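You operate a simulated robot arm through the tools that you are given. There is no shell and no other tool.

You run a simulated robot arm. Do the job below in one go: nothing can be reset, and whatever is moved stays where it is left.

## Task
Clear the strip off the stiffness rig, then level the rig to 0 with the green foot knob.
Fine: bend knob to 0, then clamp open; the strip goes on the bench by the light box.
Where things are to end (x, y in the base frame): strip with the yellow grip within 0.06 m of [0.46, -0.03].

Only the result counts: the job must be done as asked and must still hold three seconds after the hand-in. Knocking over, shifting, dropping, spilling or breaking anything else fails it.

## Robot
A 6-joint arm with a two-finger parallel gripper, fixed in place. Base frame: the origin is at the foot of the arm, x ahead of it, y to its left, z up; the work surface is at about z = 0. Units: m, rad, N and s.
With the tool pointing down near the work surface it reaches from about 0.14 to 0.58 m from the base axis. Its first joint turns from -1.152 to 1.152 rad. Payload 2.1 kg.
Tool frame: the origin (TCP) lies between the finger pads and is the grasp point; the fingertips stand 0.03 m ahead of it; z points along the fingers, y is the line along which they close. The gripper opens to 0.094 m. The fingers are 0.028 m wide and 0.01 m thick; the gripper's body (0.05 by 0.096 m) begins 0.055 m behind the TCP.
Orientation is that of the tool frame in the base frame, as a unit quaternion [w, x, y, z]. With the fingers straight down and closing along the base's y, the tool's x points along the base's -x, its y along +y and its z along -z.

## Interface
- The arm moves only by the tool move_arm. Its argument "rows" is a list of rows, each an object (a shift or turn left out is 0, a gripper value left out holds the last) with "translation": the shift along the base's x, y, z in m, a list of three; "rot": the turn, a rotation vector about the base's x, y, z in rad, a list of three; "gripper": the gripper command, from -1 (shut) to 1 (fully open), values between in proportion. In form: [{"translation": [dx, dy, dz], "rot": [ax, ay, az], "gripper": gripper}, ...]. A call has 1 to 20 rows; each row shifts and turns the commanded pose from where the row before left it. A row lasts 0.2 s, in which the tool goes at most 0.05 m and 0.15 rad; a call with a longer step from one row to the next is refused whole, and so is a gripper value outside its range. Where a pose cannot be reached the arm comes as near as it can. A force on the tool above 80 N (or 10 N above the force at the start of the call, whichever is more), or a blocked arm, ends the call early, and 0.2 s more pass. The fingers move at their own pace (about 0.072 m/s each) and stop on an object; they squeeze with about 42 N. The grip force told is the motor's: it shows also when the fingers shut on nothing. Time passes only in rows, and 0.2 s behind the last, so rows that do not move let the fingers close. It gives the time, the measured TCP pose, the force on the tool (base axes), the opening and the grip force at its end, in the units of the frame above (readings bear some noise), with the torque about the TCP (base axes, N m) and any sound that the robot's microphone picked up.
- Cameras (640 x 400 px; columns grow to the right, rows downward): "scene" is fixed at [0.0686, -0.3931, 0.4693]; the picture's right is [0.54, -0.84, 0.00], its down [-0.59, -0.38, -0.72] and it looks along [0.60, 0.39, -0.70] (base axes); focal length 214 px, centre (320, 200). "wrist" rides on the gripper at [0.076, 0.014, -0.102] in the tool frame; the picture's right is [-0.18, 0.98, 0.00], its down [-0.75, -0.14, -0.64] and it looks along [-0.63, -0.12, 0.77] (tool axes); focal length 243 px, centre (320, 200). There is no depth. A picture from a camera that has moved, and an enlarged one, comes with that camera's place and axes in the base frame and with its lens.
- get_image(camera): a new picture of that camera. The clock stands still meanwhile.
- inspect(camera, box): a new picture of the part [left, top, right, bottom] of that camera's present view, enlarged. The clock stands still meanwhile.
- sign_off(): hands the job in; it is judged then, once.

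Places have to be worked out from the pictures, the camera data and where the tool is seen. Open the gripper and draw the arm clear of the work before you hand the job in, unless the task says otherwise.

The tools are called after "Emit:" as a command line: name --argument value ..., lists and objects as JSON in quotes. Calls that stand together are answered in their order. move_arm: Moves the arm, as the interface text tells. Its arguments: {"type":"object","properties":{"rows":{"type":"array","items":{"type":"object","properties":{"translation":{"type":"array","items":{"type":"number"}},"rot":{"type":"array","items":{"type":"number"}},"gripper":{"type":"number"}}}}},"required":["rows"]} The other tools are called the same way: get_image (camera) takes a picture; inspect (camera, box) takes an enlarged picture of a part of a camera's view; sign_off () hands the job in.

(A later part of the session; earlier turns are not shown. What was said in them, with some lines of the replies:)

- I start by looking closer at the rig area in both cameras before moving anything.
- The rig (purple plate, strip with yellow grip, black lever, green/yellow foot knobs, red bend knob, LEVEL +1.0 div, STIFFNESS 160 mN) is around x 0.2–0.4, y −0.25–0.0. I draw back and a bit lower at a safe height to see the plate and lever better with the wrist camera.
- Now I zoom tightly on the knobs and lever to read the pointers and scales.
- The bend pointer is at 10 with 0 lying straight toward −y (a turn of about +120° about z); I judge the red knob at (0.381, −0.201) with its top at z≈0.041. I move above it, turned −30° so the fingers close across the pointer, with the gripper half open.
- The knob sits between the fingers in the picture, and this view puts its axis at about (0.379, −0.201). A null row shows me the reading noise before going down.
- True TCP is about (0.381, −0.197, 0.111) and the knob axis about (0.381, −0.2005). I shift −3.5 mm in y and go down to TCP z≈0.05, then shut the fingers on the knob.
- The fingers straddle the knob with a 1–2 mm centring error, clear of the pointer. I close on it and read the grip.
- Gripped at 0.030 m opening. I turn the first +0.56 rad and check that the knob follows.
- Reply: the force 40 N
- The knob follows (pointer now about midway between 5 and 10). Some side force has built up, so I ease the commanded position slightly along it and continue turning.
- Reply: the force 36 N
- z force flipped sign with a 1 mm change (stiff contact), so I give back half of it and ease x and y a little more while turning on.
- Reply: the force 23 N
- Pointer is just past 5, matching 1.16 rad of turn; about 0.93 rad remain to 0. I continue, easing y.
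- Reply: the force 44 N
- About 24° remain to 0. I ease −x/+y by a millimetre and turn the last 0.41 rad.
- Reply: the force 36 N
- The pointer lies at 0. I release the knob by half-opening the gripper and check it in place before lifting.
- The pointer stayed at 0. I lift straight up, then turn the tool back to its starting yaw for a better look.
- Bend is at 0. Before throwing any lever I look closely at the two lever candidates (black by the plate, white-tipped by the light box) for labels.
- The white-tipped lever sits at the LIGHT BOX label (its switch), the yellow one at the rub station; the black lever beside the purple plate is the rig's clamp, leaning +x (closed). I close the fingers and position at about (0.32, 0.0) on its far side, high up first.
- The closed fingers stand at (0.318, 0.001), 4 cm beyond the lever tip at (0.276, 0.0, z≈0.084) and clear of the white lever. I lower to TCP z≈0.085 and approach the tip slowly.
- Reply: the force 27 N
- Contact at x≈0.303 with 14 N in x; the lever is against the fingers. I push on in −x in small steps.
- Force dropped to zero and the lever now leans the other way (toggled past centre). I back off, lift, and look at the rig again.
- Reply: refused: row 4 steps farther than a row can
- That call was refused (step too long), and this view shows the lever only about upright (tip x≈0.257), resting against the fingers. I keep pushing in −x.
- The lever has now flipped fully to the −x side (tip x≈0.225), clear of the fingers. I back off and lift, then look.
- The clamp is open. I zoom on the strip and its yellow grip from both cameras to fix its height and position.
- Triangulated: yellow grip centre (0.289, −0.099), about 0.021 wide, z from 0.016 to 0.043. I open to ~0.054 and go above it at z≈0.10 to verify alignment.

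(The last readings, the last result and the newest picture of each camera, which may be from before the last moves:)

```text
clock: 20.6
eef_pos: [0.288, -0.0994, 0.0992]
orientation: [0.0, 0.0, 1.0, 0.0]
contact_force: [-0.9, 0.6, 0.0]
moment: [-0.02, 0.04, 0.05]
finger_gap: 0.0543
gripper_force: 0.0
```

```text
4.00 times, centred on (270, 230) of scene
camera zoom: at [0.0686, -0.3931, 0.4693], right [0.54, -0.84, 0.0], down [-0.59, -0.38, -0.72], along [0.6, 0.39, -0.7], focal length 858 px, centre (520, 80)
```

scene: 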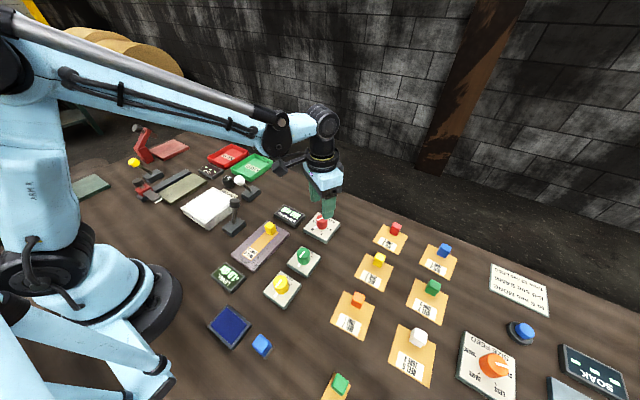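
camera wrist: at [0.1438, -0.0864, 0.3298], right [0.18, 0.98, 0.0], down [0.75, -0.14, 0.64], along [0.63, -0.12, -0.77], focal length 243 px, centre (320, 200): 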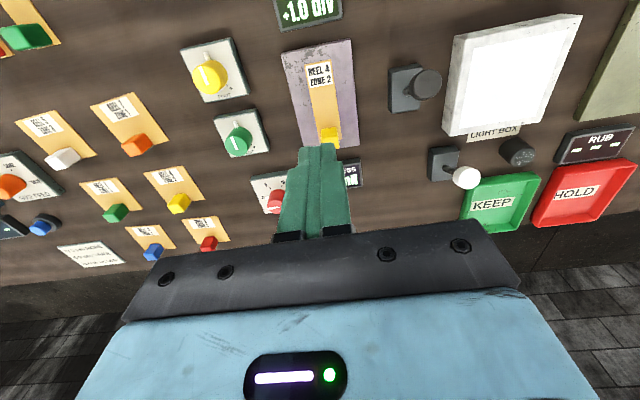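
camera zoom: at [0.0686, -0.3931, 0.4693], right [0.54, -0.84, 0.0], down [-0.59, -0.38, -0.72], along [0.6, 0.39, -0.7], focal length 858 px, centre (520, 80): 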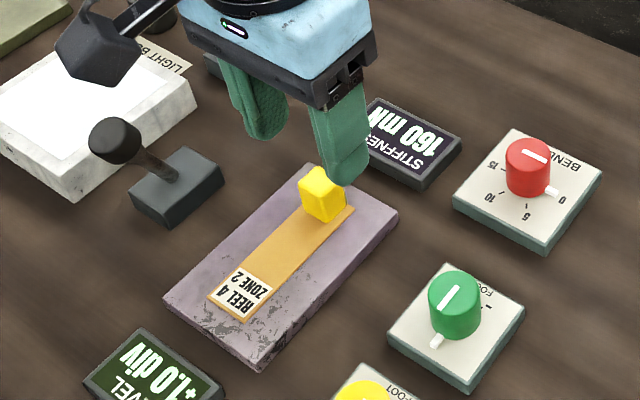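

Alignment is within 2 mm. I descend to TCP z≈0.05, fingertips just above the strip surface.

Emit:
move_arm --rows '[{"translation": [0.002, -0.0007, -0.02]}, {"translation": [0, 0, -0.02]}, {"translation": [0, 0, -0.011]}, {"translation": [0, 0, 0]}]'

Emit:
inspect --camera "wrist" --box '[220, 20, 420, 240]'

Emit:
inspect --camera "scene" --box '[230, 190, 310, 270]'

```text
clock: 21.6
eef_pos: [0.2924, -0.0988, 0.0487]
orientation: [0.001, 0.0, 1.0, 0.001]
contact_force: [-0.1, 0.1, -0.4]
moment: [0.0, -0.04, -0.01]
finger_gap: 0.0541
gripper_force: 0.0
```

```text
1.82 times, centred on (320, 130) of wrist
camera zoom: at [0.2161, -0.0851, 0.1529], right [0.18, 0.98, 0.0], down [0.75, -0.14, 0.64], along [0.63, -0.12, -0.77], focal length 441 px, centre (320, 327)
```

zoom: 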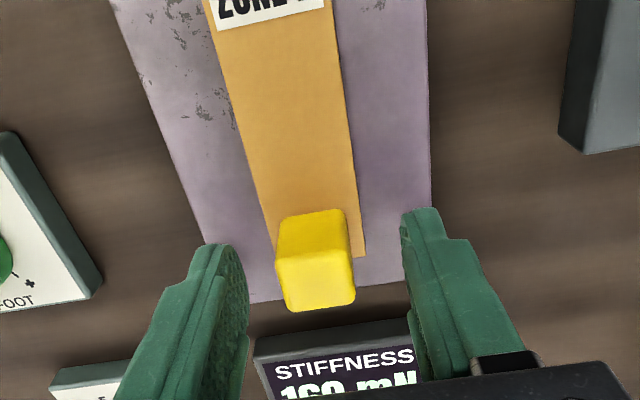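

```text
5.00 times, centred on (270, 230) of scene
camera zoom: at [0.0686, -0.3931, 0.4693], right [0.54, -0.84, 0.0], down [-0.59, -0.38, -0.72], along [0.6, 0.39, -0.7], focal length 1072 px, centre (570, 50)
```

zoom: 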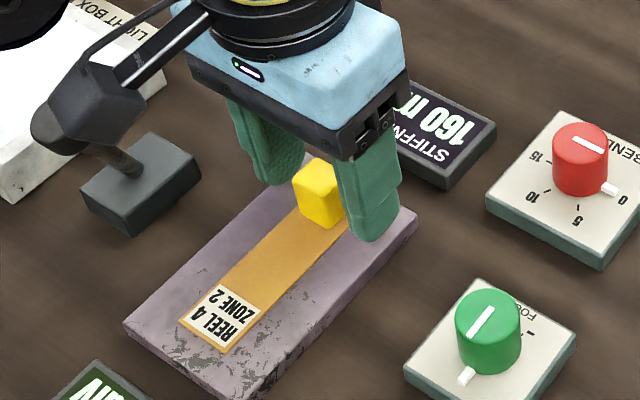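

The grip is between the fingers. I close on it.

Emit:
move_arm --rows '[{"gripper": -1}, {"translation": [0, 0, 0]}, {"translation": [0, 0, 0]}]'

```text
clock: 22.4
eef_pos: [0.2925, -0.099, 0.0495]
orientation: [0.0, 0.0, 1.0, 0.0]
contact_force: [-0.5, -0.1, 0.3]
moment: [0.0, 0.0, -0.05]
finger_gap: 0.0204
gripper_force: 42.2
```

Gripped at 0.020 m with no side force. I lift a little and watch the force to confirm the clamp truly let go.

Emit:
move_arm --rows '[{"translation": [0, 0, 0.003]}, {"translation": [0, 0, 0.004]}, {"translation": [0, 0, 0.004]}]'

Emit:
inspect --camera "scene" --box '[210, 180, 330, 290]'

```text
clock: 23.2
eef_pos: [0.2926, -0.1009, 0.0592]
orientation: [0.0, 0.0, 1.0, 0.0]
contact_force: [-0.1, 0.4, -0.5]
moment: [0.0, 0.0, -0.02]
finger_gap: 0.0208
gripper_force: 42.0
```

```text
3.64 times, centred on (270, 235) of scene
camera zoom: at [0.0686, -0.3931, 0.4693], right [0.54, -0.84, 0.0], down [-0.59, -0.38, -0.72], along [0.6, 0.39, -0.7], focal length 780 px, centre (502, 73)
```

zoom: 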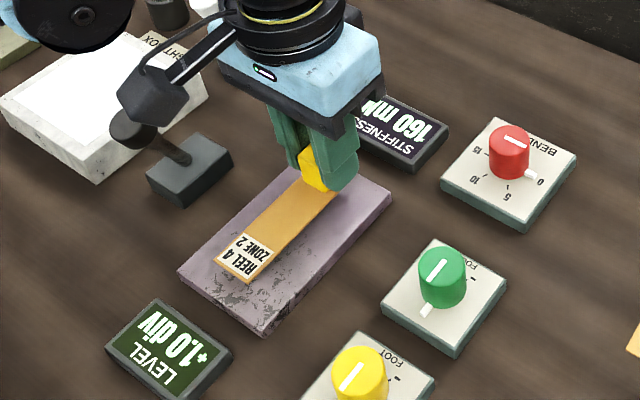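

The strip comes up freely with no load. I raise it, carry it over to about (0.467, −0.024), and stop above the bench.

Emit:
move_arm --rows '[{"translation": [0, 0, 0.025]}, {"translation": [0, 0, 0.035]}, {"translation": [0, 0, 0.035]}, {"translation": [0.025, 0.0105, 0]}, {"translation": [0.03, 0.013, 0]}, {"translation": [0.03, 0.013, 0]}, {"translation": [0.03, 0.013, 0]}, {"translation": [0.03, 0.013, 0]}, {"translation": [0.0295, 0.0125, 0]}, {"translation": [0, 0, -0.03]}, {"translation": [0, 0, -0.03]}, {"translation": [0, 0, 0]}]'

Emit:
get_image --camera "wrist"

Emit:
get_image --camera "scene"

```text
clock: 25.8
eef_pos: [0.4647, -0.0264, 0.0943]
orientation: [0.0, 0.0, 1.0, 0.0]
contact_force: [0.4, 0.2, 0.2]
moment: [0.01, 0.02, -0.03]
finger_gap: 0.0209
gripper_force: 42.1
```

```text
taken
camera wrist: at [0.3886, -0.0126, 0.1988], right [0.18, 0.98, 0.0], down [0.75, -0.14, 0.64], along [0.63, -0.12, -0.77], focal length 243 px, centre (320, 200)
```

wrist: 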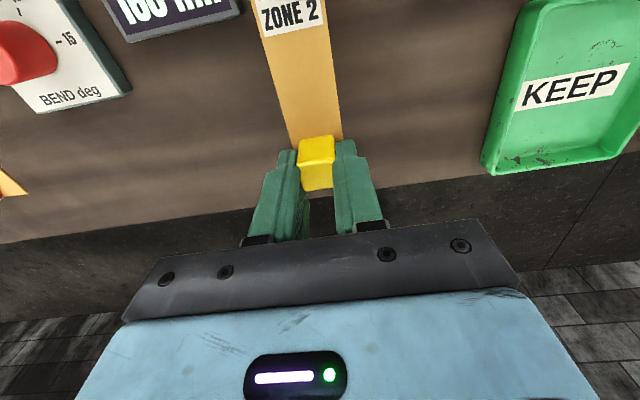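

```text
taken
```

scene: 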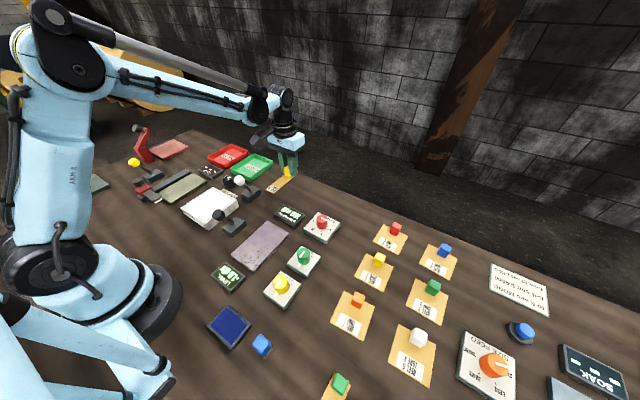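

The strip hangs over free bench, TCP true (0.465, −0.027, 0.097), bench edge well beyond at x≈0.545. I lower to z≈0.042, then feel for contact.

Emit:
move_arm --rows '[{"translation": [0, 0, -0.02]}, {"translation": [0, 0, -0.02]}, {"translation": [0, 0, -0.013]}, {"translation": [0, 0, 0]}]'

Emit:
inspect --camera "scene" --box '[240, 130, 340, 220]'

```text
clock: 26.8
eef_pos: [0.4654, -0.0238, 0.0439]
orientation: [0.0, 0.0, 1.0, 0.0]
contact_force: [0.4, -0.2, 0.5]
moment: [-0.02, 0.0, 0.0]
finger_gap: 0.0206
gripper_force: 41.8
```

```text
4.44 times, centred on (290, 175) of scene
camera zoom: at [0.0686, -0.3931, 0.4693], right [0.54, -0.84, 0.0], down [-0.59, -0.38, -0.72], along [0.6, 0.39, -0.7], focal length 953 px, centre (453, 311)
```

zoom: 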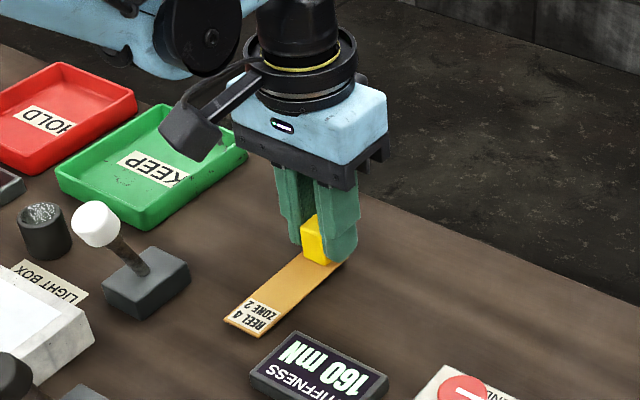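

No contact yet. I go down in 1.5 mm steps, checking the force.

Emit:
move_arm --rows '[{"translation": [0, 0, -0.0015]}, {"translation": [0, 0, -0.0015]}, {"translation": [0, 0, -0.0015]}]'

```text
clock: 27.6
eef_pos: [0.4669, -0.0252, 0.0395]
orientation: [0.0, 0.0, 1.0, 0.001]
contact_force: [0.0, 0.0, -1.0]
moment: [-0.01, 0.0, 0.04]
finger_gap: 0.0207
gripper_force: 42.0
```

Emit:
move_arm --rows '[{"translation": [0, 0, -0.0015]}, {"translation": [0, 0, 0]}]'

Emit:
inspect --camera "scene" --box '[260, 160, 320, 210]'

```text
clock: 28.2
eef_pos: [0.4671, -0.0259, 0.0374]
orientation: [0.0, 0.0, 1.0, 0.0]
contact_force: [0.5, 1.4, 20.7]
moment: [0.02, 0.49, -0.03]
finger_gap: 0.0206
gripper_force: 41.7
```

```text
8.00 times, centred on (290, 185) of scene
camera zoom: at [0.0685, -0.3931, 0.4694], right [0.54, -0.84, 0.0], down [-0.59, -0.38, -0.72], along [0.6, 0.39, -0.7], focal length 1716 px, centre (560, 320)
```

zoom: 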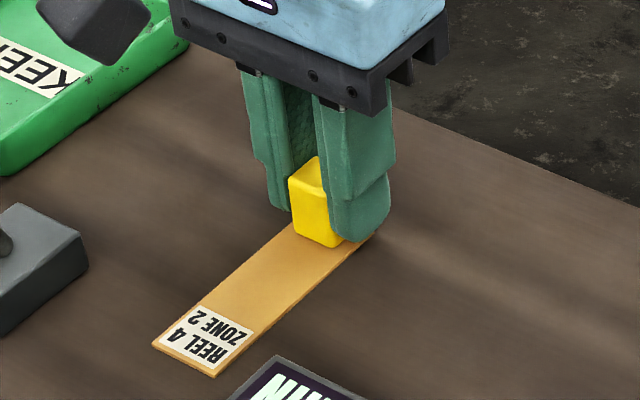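

The strip is on the bench (21 N up). I ease up half a millimetre and open the fingers.

Emit:
move_arm --rows '[{"translation": [0, 0, 0.0006]}, {"translation": [0, 0, 0], "gripper": 0.1}, {"translation": [0, 0, 0]}, {"translation": [0, 0, 0]}]'

Emit:
inspect --camera "scene" --box '[260, 160, 320, 210]'

```text
clock: 29.2
eef_pos: [0.4669, -0.0256, 0.0372]
orientation: [0.0, 0.0, 1.0, 0.001]
contact_force: [1.0, 0.4, 0.6]
moment: [0.01, 0.0, 0.02]
finger_gap: 0.0518
gripper_force: 0.1
```

```text
8.00 times, centred on (290, 185) of scene
camera zoom: at [0.0686, -0.3931, 0.4693], right [0.54, -0.84, 0.0], down [-0.59, -0.38, -0.72], along [0.6, 0.39, -0.7], focal length 1716 px, centre (560, 320)
```

zoom: 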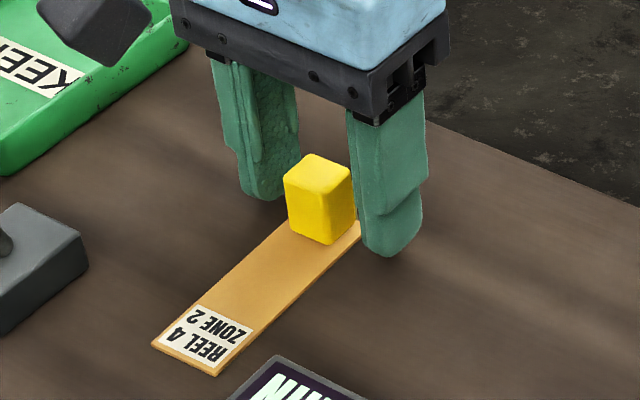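

The strip lies flat and free. I lift straight up and move toward the green knob at about (0.271, −0.221), staying high, and read the LEVEL display.

Emit:
move_arm --rows '[{"translation": [0, 0, 0.03]}, {"translation": [0, 0, 0.045]}, {"translation": [0, 0, 0.045]}, {"translation": [0, 0, 0.03]}, {"translation": [-0.028, -0.028, 0]}, {"translation": [-0.028, -0.028, 0]}, {"translation": [-0.028, -0.028, 0]}, {"translation": [-0.028, -0.028, 0]}, {"translation": [-0.028, -0.028, 0]}, {"translation": [-0.028, -0.028, 0]}, {"translation": [-0.028, -0.027, 0]}, {"translation": [0, 0, 0]}]'

Emit:
get_image --camera "wrist"

Emit:
inspect --camera "scene" --box '[170, 150, 350, 310]'

```text
clock: 31.8
eef_pos: [0.2692, -0.2178, 0.1902]
orientation: [0.001, 0.0, 1.0, 0.0]
contact_force: [0.1, 1.0, 0.0]
moment: [0.01, 0.05, -0.01]
finger_gap: 0.0518
gripper_force: 0.1
```

```text
taken
camera wrist: at [0.1916, -0.2043, 0.294], right [0.18, 0.98, 0.0], down [0.75, -0.14, 0.64], along [0.63, -0.12, -0.77], focal length 243 px, centre (320, 200)
```

wrist: 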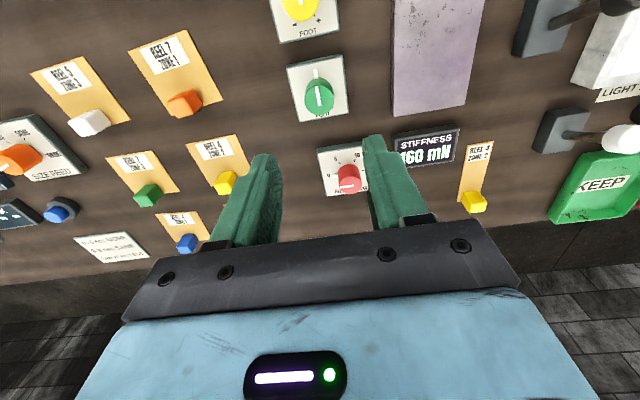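

```text
2.50 times, centred on (260, 230) of scene
camera zoom: at [0.0686, -0.3931, 0.4693], right [0.54, -0.84, 0.0], down [-0.59, -0.38, -0.72], along [0.6, 0.39, -0.7], focal length 536 px, centre (470, 125)
```

zoom: 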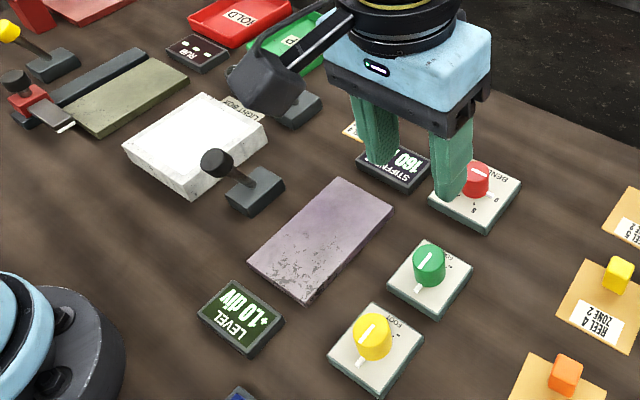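

LEVEL still reads +1.0 div with the plate empty. I zoom on the green knob to refine its position before descending.

Emit:
inspect --camera "wrist" --box '[280, 45, 360, 130]'

Emit:
inspect --camera "scene" --box '[270, 235, 330, 285]'

Emit:
inspect --camera "scene" --box '[205, 250, 265, 300]'

```text
4.71 times, centred on (320, 88) of wrist
camera zoom: at [0.1916, -0.2043, 0.294], right [0.18, 0.98, 0.0], down [0.75, -0.14, 0.64], along [0.63, -0.12, -0.77], focal length 1142 px, centre (320, 729)
```

zoom: 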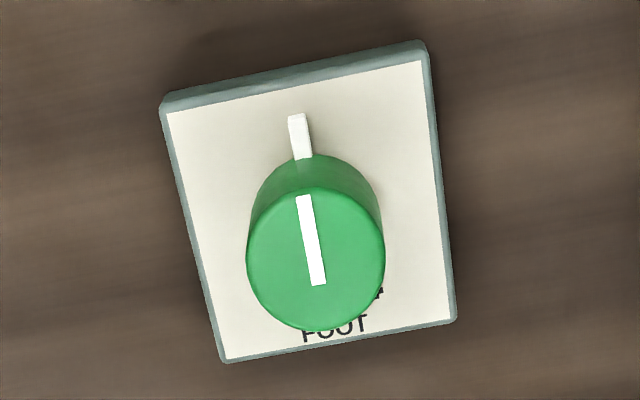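

```text
8.00 times, centred on (300, 260) of scene
camera zoom: at [0.0686, -0.3931, 0.4693], right [0.54, -0.84, 0.0], down [-0.59, -0.38, -0.72], along [0.6, 0.39, -0.7], focal length 1716 px, centre (480, -280)
```

zoom: 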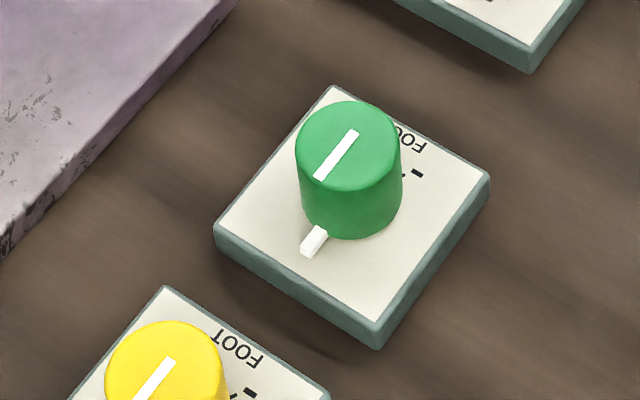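

```text
8.00 times, centred on (235, 275) of scene
camera zoom: at [0.0686, -0.3931, 0.4693], right [0.54, -0.84, 0.0], down [-0.59, -0.38, -0.72], along [0.6, 0.39, -0.7], focal length 1716 px, centre (1000, -400)
```

zoom: 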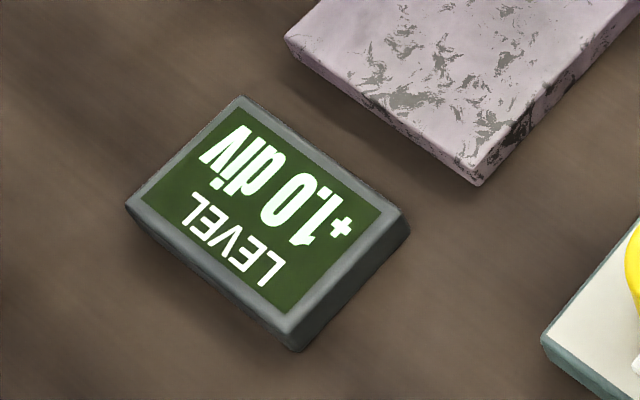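

Knob axis at (0.2705, −0.2205). I correct by (+3, −2) mm and descend to about z=0.075 first to check the alignment.

Emit:
move_arm --rows '[{"translation": [0.003, -0.0023, -0.037]}, {"translation": [0, 0, -0.04]}, {"translation": [0, 0, -0.04]}, {"translation": [0, 0, 0]}]'

Emit:
inspect --camera "wrist" --box '[220, 20, 420, 240]'

Emit:
inspect --camera "scene" --box '[200, 210, 350, 310]'

```text
clock: 32.8
eef_pos: [0.2773, -0.2196, 0.0731]
orientation: [0.0, 0.0, 1.0, -0.001]
contact_force: [0.1, -0.3, 0.6]
moment: [0.0, 0.04, 0.0]
finger_gap: 0.0516
gripper_force: 0.0
```

```text
1.82 times, centred on (320, 130) of wrist
camera zoom: at [0.201, -0.2054, 0.1773], right [0.18, 0.98, 0.0], down [0.75, -0.14, 0.64], along [0.63, -0.12, -0.77], focal length 441 px, centre (320, 327)
```

zoom: 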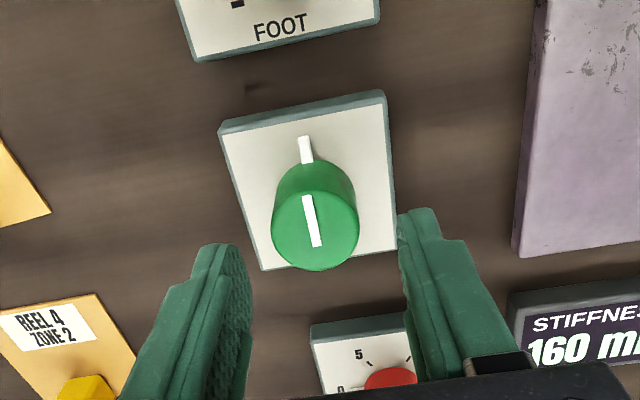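

```text
4.00 times, centred on (275, 260) of scene
camera zoom: at [0.0686, -0.3931, 0.4693], right [0.54, -0.84, 0.0], down [-0.59, -0.38, -0.72], along [0.6, 0.39, -0.7], focal length 858 px, centre (500, -40)
```

zoom: 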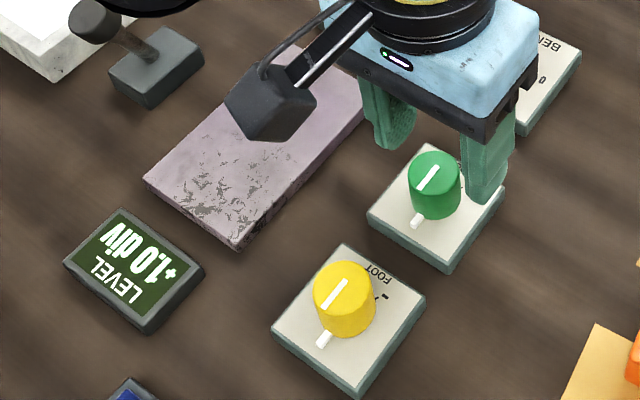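

TCP is at (0.277, −0.219); the knob is at (0.2704, −0.2205). I shift −6.6 mm in x, −1 mm in y, and lower to z≈0.051.

Emit:
move_arm --rows '[{"translation": [-0.0066, -0.001, 0]}, {"translation": [0, 0, -0.012]}, {"translation": [0, 0, -0.012]}, {"translation": [0, 0, 0]}]'

Emit:
inspect --camera "wrist" --box '[220, 20, 420, 240]'

```text
clock: 33.8
eef_pos: [0.2687, -0.2211, 0.0484]
orientation: [-0.001, 0.001, 1.0, 0.0]
contact_force: [0.4, 0.4, 0.0]
moment: [-0.02, -0.02, 0.01]
finger_gap: 0.0517
gripper_force: 0.0
```

```text
1.82 times, centred on (320, 130) of wrist
camera zoom: at [0.1919, -0.2063, 0.1523], right [0.18, 0.98, 0.0], down [0.75, -0.14, 0.64], along [0.63, -0.12, -0.77], focal length 441 px, centre (320, 327)
```

zoom: 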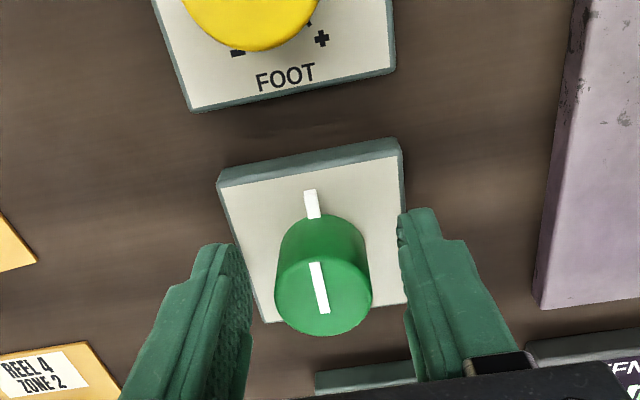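

x is now 2.5 mm short; I correct it and re-read before closing.

Emit:
move_arm --rows '[{"translation": [0.0025, 0, 0]}, {"translation": [0, 0, 0]}]'

Emit:
inspect --camera "wrist" --box '[220, 20, 420, 240]'

```text
clock: 34.4
eef_pos: [0.269, -0.2213, 0.0466]
orientation: [0.0, -0.001, 1.0, 0.0]
contact_force: [-0.4, 0.3, -0.1]
moment: [-0.01, 0.02, 0.02]
finger_gap: 0.0518
gripper_force: 0.1
```

```text
1.82 times, centred on (320, 130) of wrist
camera zoom: at [0.1937, -0.2069, 0.1513], right [0.18, 0.98, 0.0], down [0.75, -0.14, 0.64], along [0.63, -0.12, -0.77], focal length 441 px, centre (320, 327)
```

zoom: 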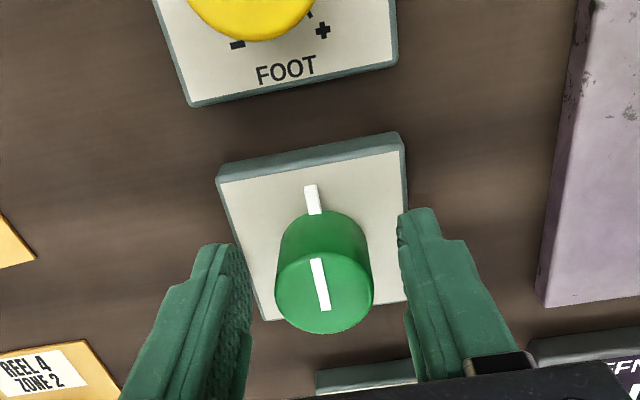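

TCP now (0.2697, −0.2209, 0.049), within a millimetre of the knob axis. I close on the knob.

Emit:
move_arm --rows '[{"gripper": -1}, {"translation": [0, 0, 0]}, {"translation": [0, 0, 0]}]'

Emit:
inspect --camera "scene" --box '[200, 210, 350, 310]'

```text
clock: 35.2
eef_pos: [0.2704, -0.2197, 0.0471]
orientation: [0.0, -0.001, 1.0, 0.002]
contact_force: [-1.4, 20.9, -1.5]
moment: [-0.55, -0.1, -0.02]
finger_gap: 0.0298
gripper_force: 44.8
```

```text
4.00 times, centred on (275, 260) of scene
camera zoom: at [0.0686, -0.393, 0.4693], right [0.54, -0.84, 0.0], down [-0.59, -0.38, -0.72], along [0.6, 0.39, -0.7], focal length 858 px, centre (500, -40)
```

zoom: 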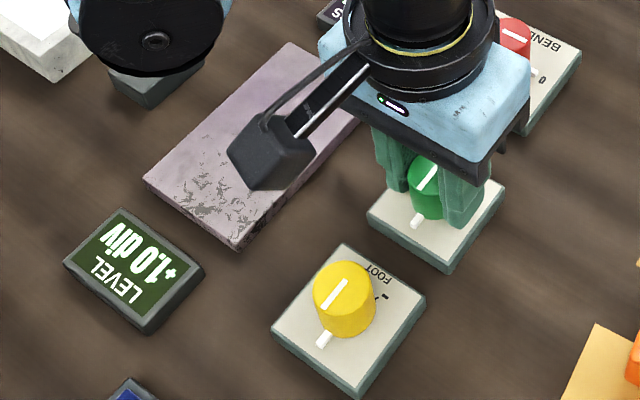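

Gripped, and LEVEL is readable from the scene camera. I make a small test turn toward "−" (counter-clockwise from above, +z), easing y, and read the display.

Emit:
move_arm --rows '[{"translation": [0, 0.0008, 0], "rot": [0, 0, 0.1]}, {"rot": [0, 0, 0.1]}, {"translation": [0, 0, 0]}]'

Emit:
inspect --camera "scene" --box '[200, 210, 350, 310]'

```text
clock: 36.0
eef_pos: [0.2703, -0.2195, 0.0478]
orientation: [0.0, -0.101, 0.995, 0.003]
contact_force: [4.8, 28.5, 34.2]
moment: [-0.41, 0.5, -0.03]
finger_gap: 0.0294
gripper_force: 44.6
```

```text
4.00 times, centred on (275, 260) of scene
camera zoom: at [0.0685, -0.393, 0.4694], right [0.54, -0.84, 0.0], down [-0.59, -0.38, -0.72], along [0.6, 0.39, -0.7], focal length 858 px, centre (500, -40)
```

zoom: 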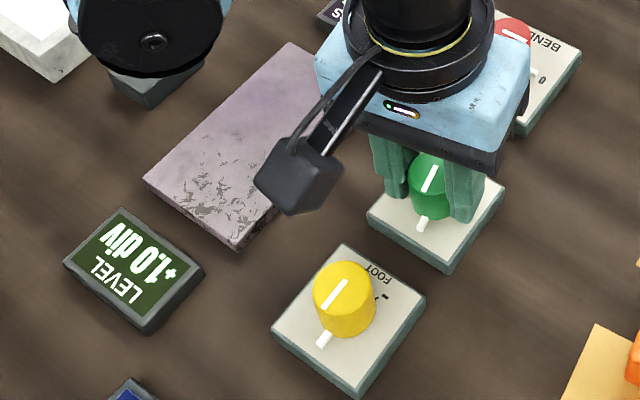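

Knob follows, display still +1.0. I ease the load and turn further in the same direction.

Emit:
move_arm --rows '[{"translation": [0, 0.0006, 0.0006], "rot": [0, 0, 0.1]}, {"translation": [0, 0.0004, 0], "rot": [0, 0, 0.1]}, {"rot": [0, 0, 0.1]}, {"translation": [0, 0, 0]}]'

Emit:
inspect --camera "scene" --box '[200, 210, 350, 310]'

```text
clock: 37.0
eef_pos: [0.2698, -0.2201, 0.0469]
orientation: [0.001, -0.248, 0.969, 0.002]
contact_force: [1.7, 34.4, -5.9]
moment: [-0.92, 0.19, -0.03]
finger_gap: 0.0299
gripper_force: 45.3
```

```text
4.00 times, centred on (275, 260) of scene
camera zoom: at [0.0686, -0.3931, 0.4693], right [0.54, -0.84, 0.0], down [-0.59, -0.38, -0.72], along [0.6, 0.39, -0.7], focal length 858 px, centre (500, -40)
```

zoom: 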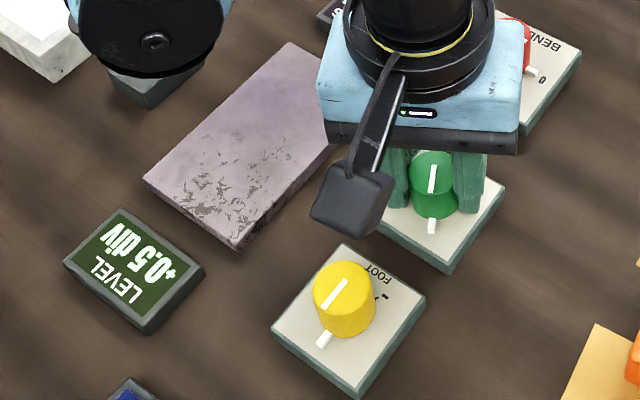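

LEVEL fell to +0.5 — right direction. I wait a moment to see whether the reading is still settling.

Emit:
move_arm --rows '[{"translation": [0, 0.0008, 0]}, {"translation": [0, 0, 0]}, {"translation": [0, 0, 0]}, {"translation": [0, 0, 0]}]'

Emit:
inspect --camera "scene" --box '[200, 210, 350, 310]'

Emit:
inspect --camera "wrist" --box '[220, 0, 460, 240]'

```text
clock: 38.0
eef_pos: [0.27, -0.2206, 0.0474]
orientation: [0.0, -0.248, 0.969, 0.001]
contact_force: [-2.4, 25.5, -35.3]
moment: [-0.15, -0.92, 0.0]
finger_gap: 0.0297
gripper_force: 44.9
```

```text
4.00 times, centred on (275, 260) of scene
camera zoom: at [0.0687, -0.3931, 0.4692], right [0.54, -0.84, 0.0], down [-0.59, -0.38, -0.72], along [0.6, 0.39, -0.7], focal length 858 px, centre (500, -40)
```

zoom: 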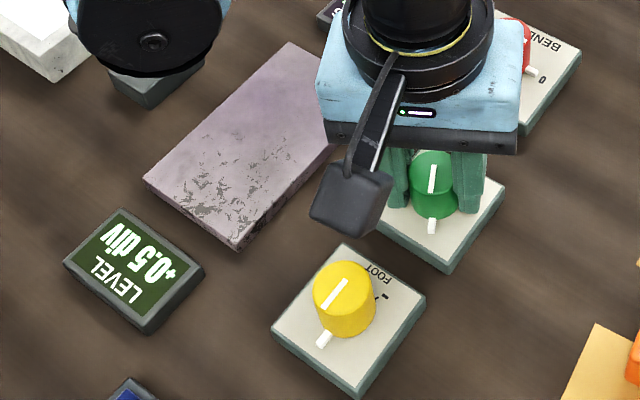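

```text
1.67 times, centred on (340, 120) of wrist
camera zoom: at [0.1958, -0.2442, 0.1511], right [-0.31, 0.95, 0.0], down [0.73, 0.24, 0.64], along [0.61, 0.2, -0.77], focal length 404 px, centre (287, 333)
```

zoom: 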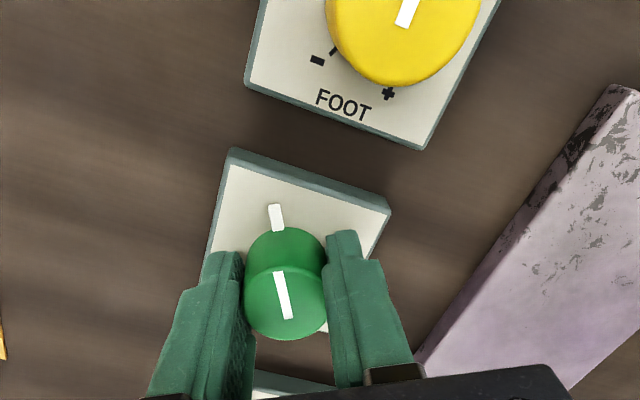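

Stable at +0.5. I turn on in 0.1 rad steps, reading the display, with a small easing in z.

Emit:
move_arm --rows '[{"translation": [0, 0.0005, -0.0004], "rot": [0, 0, 0.1]}, {"translation": [0, 0, 0]}]'

Emit:
inspect --camera "scene" --box '[205, 250, 265, 300]'

```text
clock: 38.6
eef_pos: [0.2699, -0.2186, 0.0468]
orientation: [0.0, -0.296, 0.955, 0.001]
contact_force: [-9.1, 16.9, -12.9]
moment: [0.41, -1.32, -0.01]
finger_gap: 0.0297
gripper_force: 44.9
```

```text
8.00 times, centred on (235, 275) of scene
camera zoom: at [0.0686, -0.3931, 0.4693], right [0.54, -0.84, 0.0], down [-0.59, -0.38, -0.72], along [0.6, 0.39, -0.7], focal length 1716 px, centre (1000, -400)
```

zoom: 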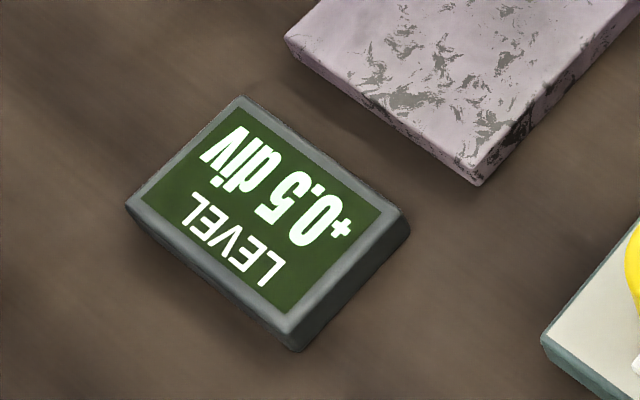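

Still +0.5: the display works in 0.5 steps. I keep stepping 0.1 rad to find where it changes to 0.

Emit:
move_arm --rows '[{"rot": [0, 0, 0.1]}, {"translation": [0, 0, 0]}]'

Emit:
inspect --camera "scene" --box '[205, 250, 265, 300]'

```text
clock: 39.2
eef_pos: [0.2702, -0.2193, 0.0471]
orientation: [0.0, -0.343, 0.939, 0.001]
contact_force: [-9.3, 20.9, 5.1]
moment: [-0.2, -0.82, 0.0]
finger_gap: 0.0297
gripper_force: 45.0
```

```text
8.00 times, centred on (235, 275) of scene
camera zoom: at [0.0686, -0.393, 0.4693], right [0.54, -0.84, 0.0], down [-0.59, -0.38, -0.72], along [0.6, 0.39, -0.7], focal length 1716 px, centre (1000, -400)
```

zoom: 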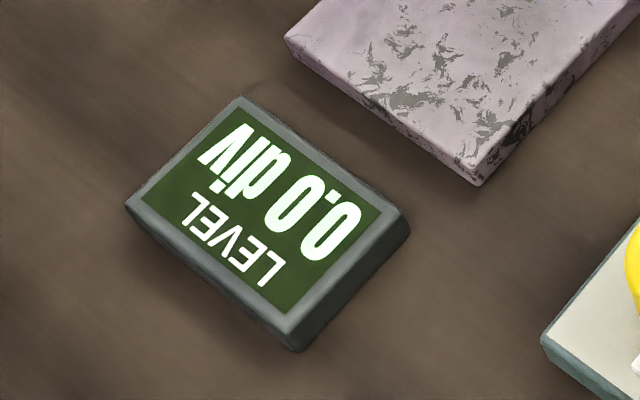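

LEVEL reads 0.0, just past the edge of the band (change at ~0.65 rad; a linear fit puts the true zero near 0.87 rad total). I turn 0.16 rad further to sit mid-band.

Emit:
move_arm --rows '[{"translation": [-0.0003, 0.0005, 0], "rot": [0, 0, 0.08]}, {"rot": [0, 0, 0.08]}, {"translation": [0, 0, 0]}, {"translation": [0, 0, 0]}]'

Emit:
inspect --camera "scene" --box '[200, 210, 350, 310]'

```text
clock: 40.2
eef_pos: [0.2703, -0.2199, 0.0465]
orientation: [-0.001, -0.417, 0.909, 0.0]
contact_force: [-6.6, 6.6, 40.3]
moment: [0.44, 0.68, 0.0]
finger_gap: 0.0297
gripper_force: 44.4
```

```text
4.00 times, centred on (275, 260) of scene
camera zoom: at [0.0685, -0.393, 0.4694], right [0.54, -0.84, 0.0], down [-0.59, -0.38, -0.72], along [0.6, 0.39, -0.7], focal length 858 px, centre (500, -40)
```

zoom: 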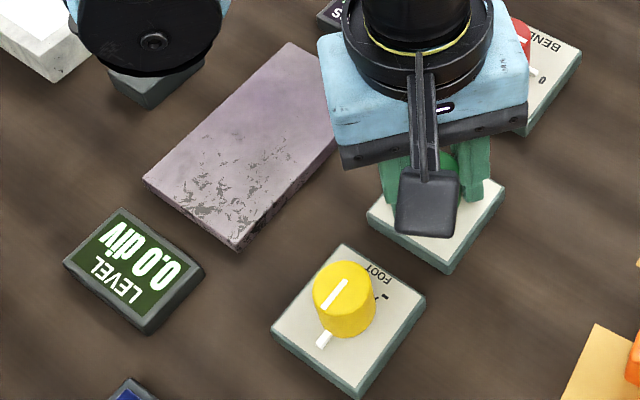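

LEVEL 0.0 with the knob turned 49°. I relieve the vertical load slightly, then open the fingers.

Emit:
move_arm --rows '[{"translation": [0, 0, 0.0006]}, {"gripper": 0.1}, {"translation": [0, 0, 0]}, {"translation": [0, 0, 0]}]'

Emit:
inspect --camera "scene" --box '[200, 210, 350, 310]'

Emit:
inspect --camera "wrist" --box '[220, 0, 460, 240]'

```text
clock: 41.2
eef_pos: [0.2707, -0.2182, 0.0462]
orientation: [0.0, -0.417, 0.909, 0.001]
contact_force: [-0.5, -0.2, -0.1]
moment: [0.03, 0.0, 0.0]
finger_gap: 0.052
gripper_force: 0.0
```

```text
4.00 times, centred on (275, 260) of scene
camera zoom: at [0.0686, -0.3931, 0.4693], right [0.54, -0.84, 0.0], down [-0.59, -0.38, -0.72], along [0.6, 0.39, -0.7], focal length 858 px, centre (500, -40)
```

zoom: 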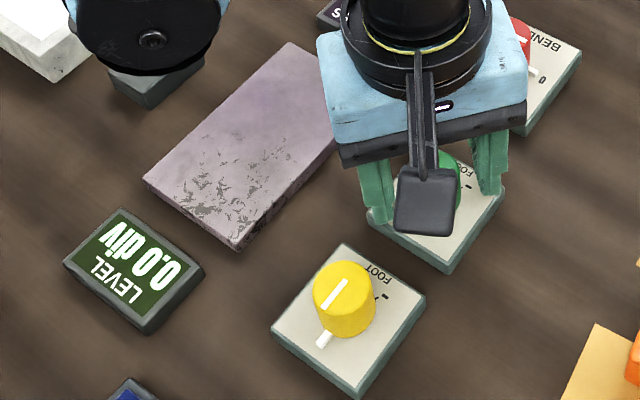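

```text
1.67 times, centred on (340, 120) of wrist
camera zoom: at [0.2095, -0.2672, 0.1511], right [-0.62, 0.78, 0.0], down [0.6, 0.48, 0.64], along [0.5, 0.4, -0.77], focal length 404 px, centre (287, 333)
```

zoom: 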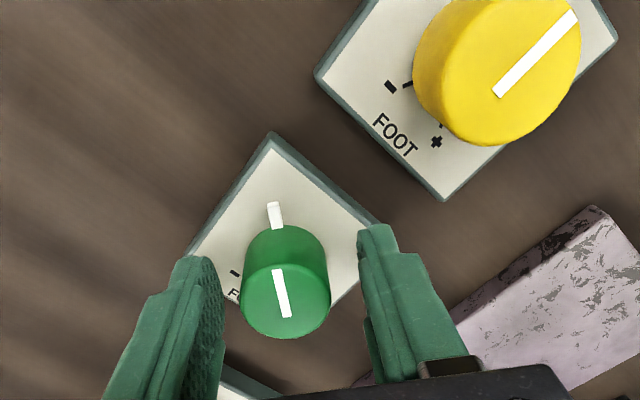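

The level holds at 0.0 after release. I lift straight up, turn the wrist back, open the gripper and draw clear of the work.

Emit:
move_arm --rows '[{"translation": [0, 0, 0.025]}, {"translation": [0, 0, 0.04]}, {"translation": [0, 0, 0.045]}, {"translation": [0, 0, 0.045]}, {"translation": [0, 0.02, 0.04], "rot": [0, 0, -0.143], "gripper": 1}, {"translation": [0, 0.025, 0.03], "rot": [0, 0, -0.143]}, {"translation": [0, 0.025, 0.03], "rot": [0, 0, -0.143]}, {"translation": [0, 0.025, 0.03], "rot": [0, 0, -0.143]}, {"translation": [0, 0.025, 0.03], "rot": [0, 0, -0.143]}, {"translation": [0, 0.02, 0.03], "rot": [0, 0, -0.143]}, {"translation": [-0.02, 0, 0]}, {"translation": [0, 0, 0]}, {"translation": [0, 0, 0]}, {"translation": [0, 0, 0]}]'

Emit:
get_image --camera "scene"

Emit:
get_image --camera "wrist"

Emit:
inspect --camera "scene" --box '[190, 150, 350, 310]'

```text
clock: 44.2
eef_pos: [0.2501, -0.0788, 0.3949]
orientation: [0.0, 0.0, 1.0, 0.001]
contact_force: [-0.2, -0.9, -0.4]
moment: [0.04, 0.01, -0.04]
finger_gap: 0.0939
gripper_force: 0.0
```

```text
taken
```

scene: 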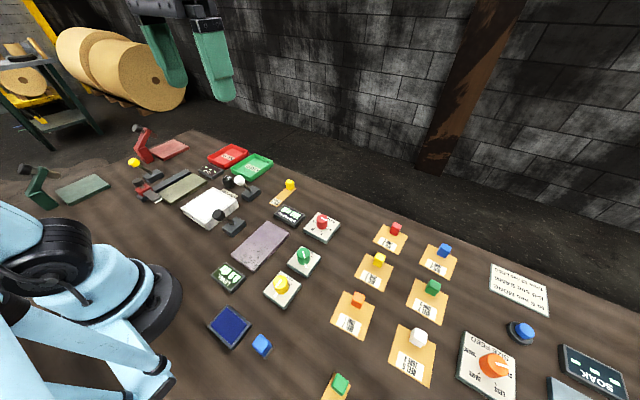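

```text
taken
camera wrist: at [0.1735, -0.0639, 0.4991], right [0.18, 0.98, 0.0], down [0.75, -0.14, 0.64], along [0.63, -0.12, -0.77], focal length 243 px, centre (320, 200)
```

wrist: 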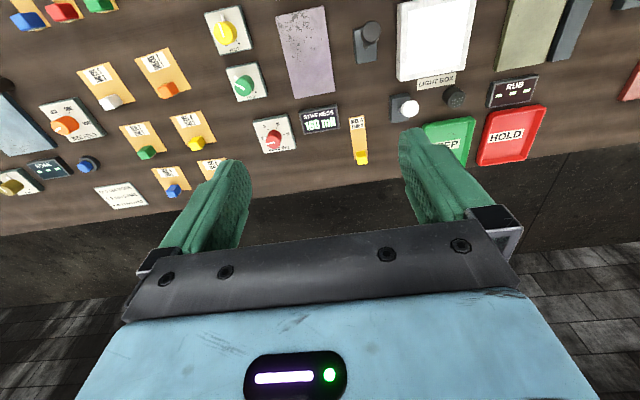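

```text
2.50 times, centred on (270, 230) of scene
camera zoom: at [0.0686, -0.3931, 0.4693], right [0.54, -0.84, 0.0], down [-0.59, -0.38, -0.72], along [0.6, 0.39, -0.7], focal length 536 px, centre (445, 125)
```

zoom: 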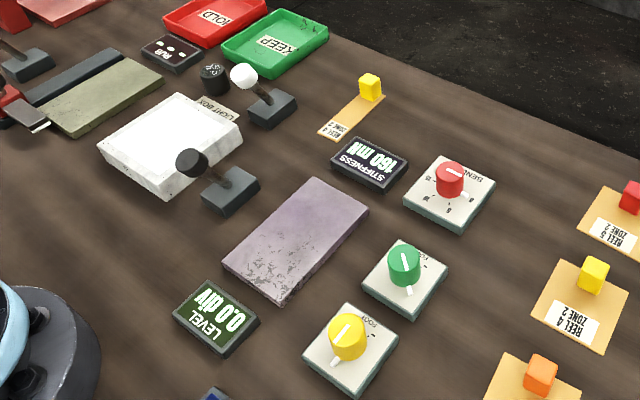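

LEVEL shows 0.0, strip is by the light box with its grip at about (0.46, −0.025), lever open. One last zoom on the bend pointer and level display before handing in.

Emit:
inspect --camera "wrist" --box '[250, 105, 310, 160]'

Emit:
inspect --camera "scene" --box '[205, 250, 265, 300]'

Emit:
inspect --camera "scene" --box '[255, 160, 345, 250]'

```text
7.27 times, centred on (280, 132) of wrist
camera zoom: at [0.1735, -0.0639, 0.4991], right [0.18, 0.98, 0.0], down [0.75, -0.14, 0.64], along [0.63, -0.12, -0.77], focal length 1764 px, centre (611, 691)
```

zoom: 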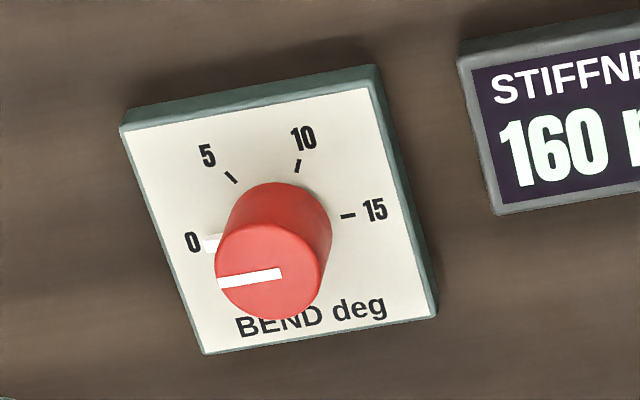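

```text
8.00 times, centred on (235, 275) of scene
camera zoom: at [0.0686, -0.3931, 0.4693], right [0.54, -0.84, 0.0], down [-0.59, -0.38, -0.72], along [0.6, 0.39, -0.7], focal length 1716 px, centre (1000, -400)
```

zoom: 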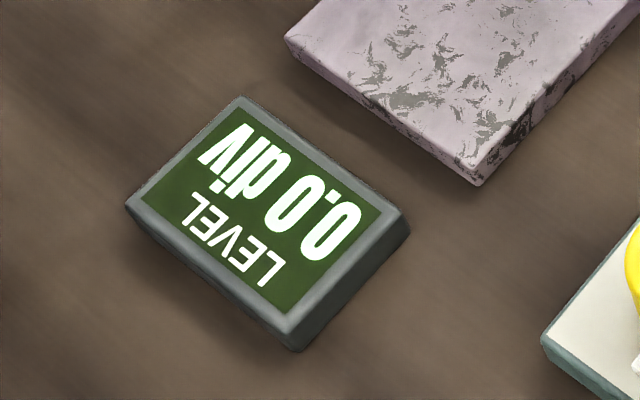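

```text
4.44 times, centred on (300, 205) of scene
camera zoom: at [0.0686, -0.3931, 0.4693], right [0.54, -0.84, 0.0], down [-0.59, -0.38, -0.72], along [0.6, 0.39, -0.7], focal length 953 px, centre (409, 178)
```

zoom: 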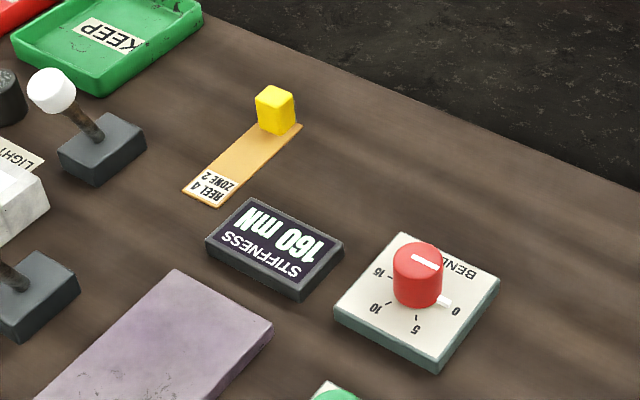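

Everything checks out: bend at 0, clamp open, strip on the bench at the target, LEVEL 0.0, gripper open and clear. I hand the job in.

Emit:
sign_off

```text
The job is handed in.
```

The strip is off the stiffness rig and the rig is level: the LEVEL display reads 0.0 div, and it still did after I let go of the green foot knob. I've handed the job in.

- **Bend knob:** turned from 10 to 0, and the pointer stayed there after release.
- **Clamp:** the black lever beside the plate is now open. It has no label; I took it as the clamp because it sits next to the rig. The strip then lifted free with no resistance.
- **Strip:** it lies flat on the bench by the light box. Its yellow grip is at about (0.46, -0.025), within 1 cm of the target point.
- **Level:** the display only moves in 0.5 steps, so I turned the green knob a little past where it first showed 0.0, to sit near the middle of that range. I did not touch the yellow foot knob.
- **Stiffness display:** it read 160 mN throughout, even with the bend at 0 and the strip removed, so it seems to hold its last measurement.

The gripper is open and the arm is clear of the work. The last pictures showed nothing else out of place.
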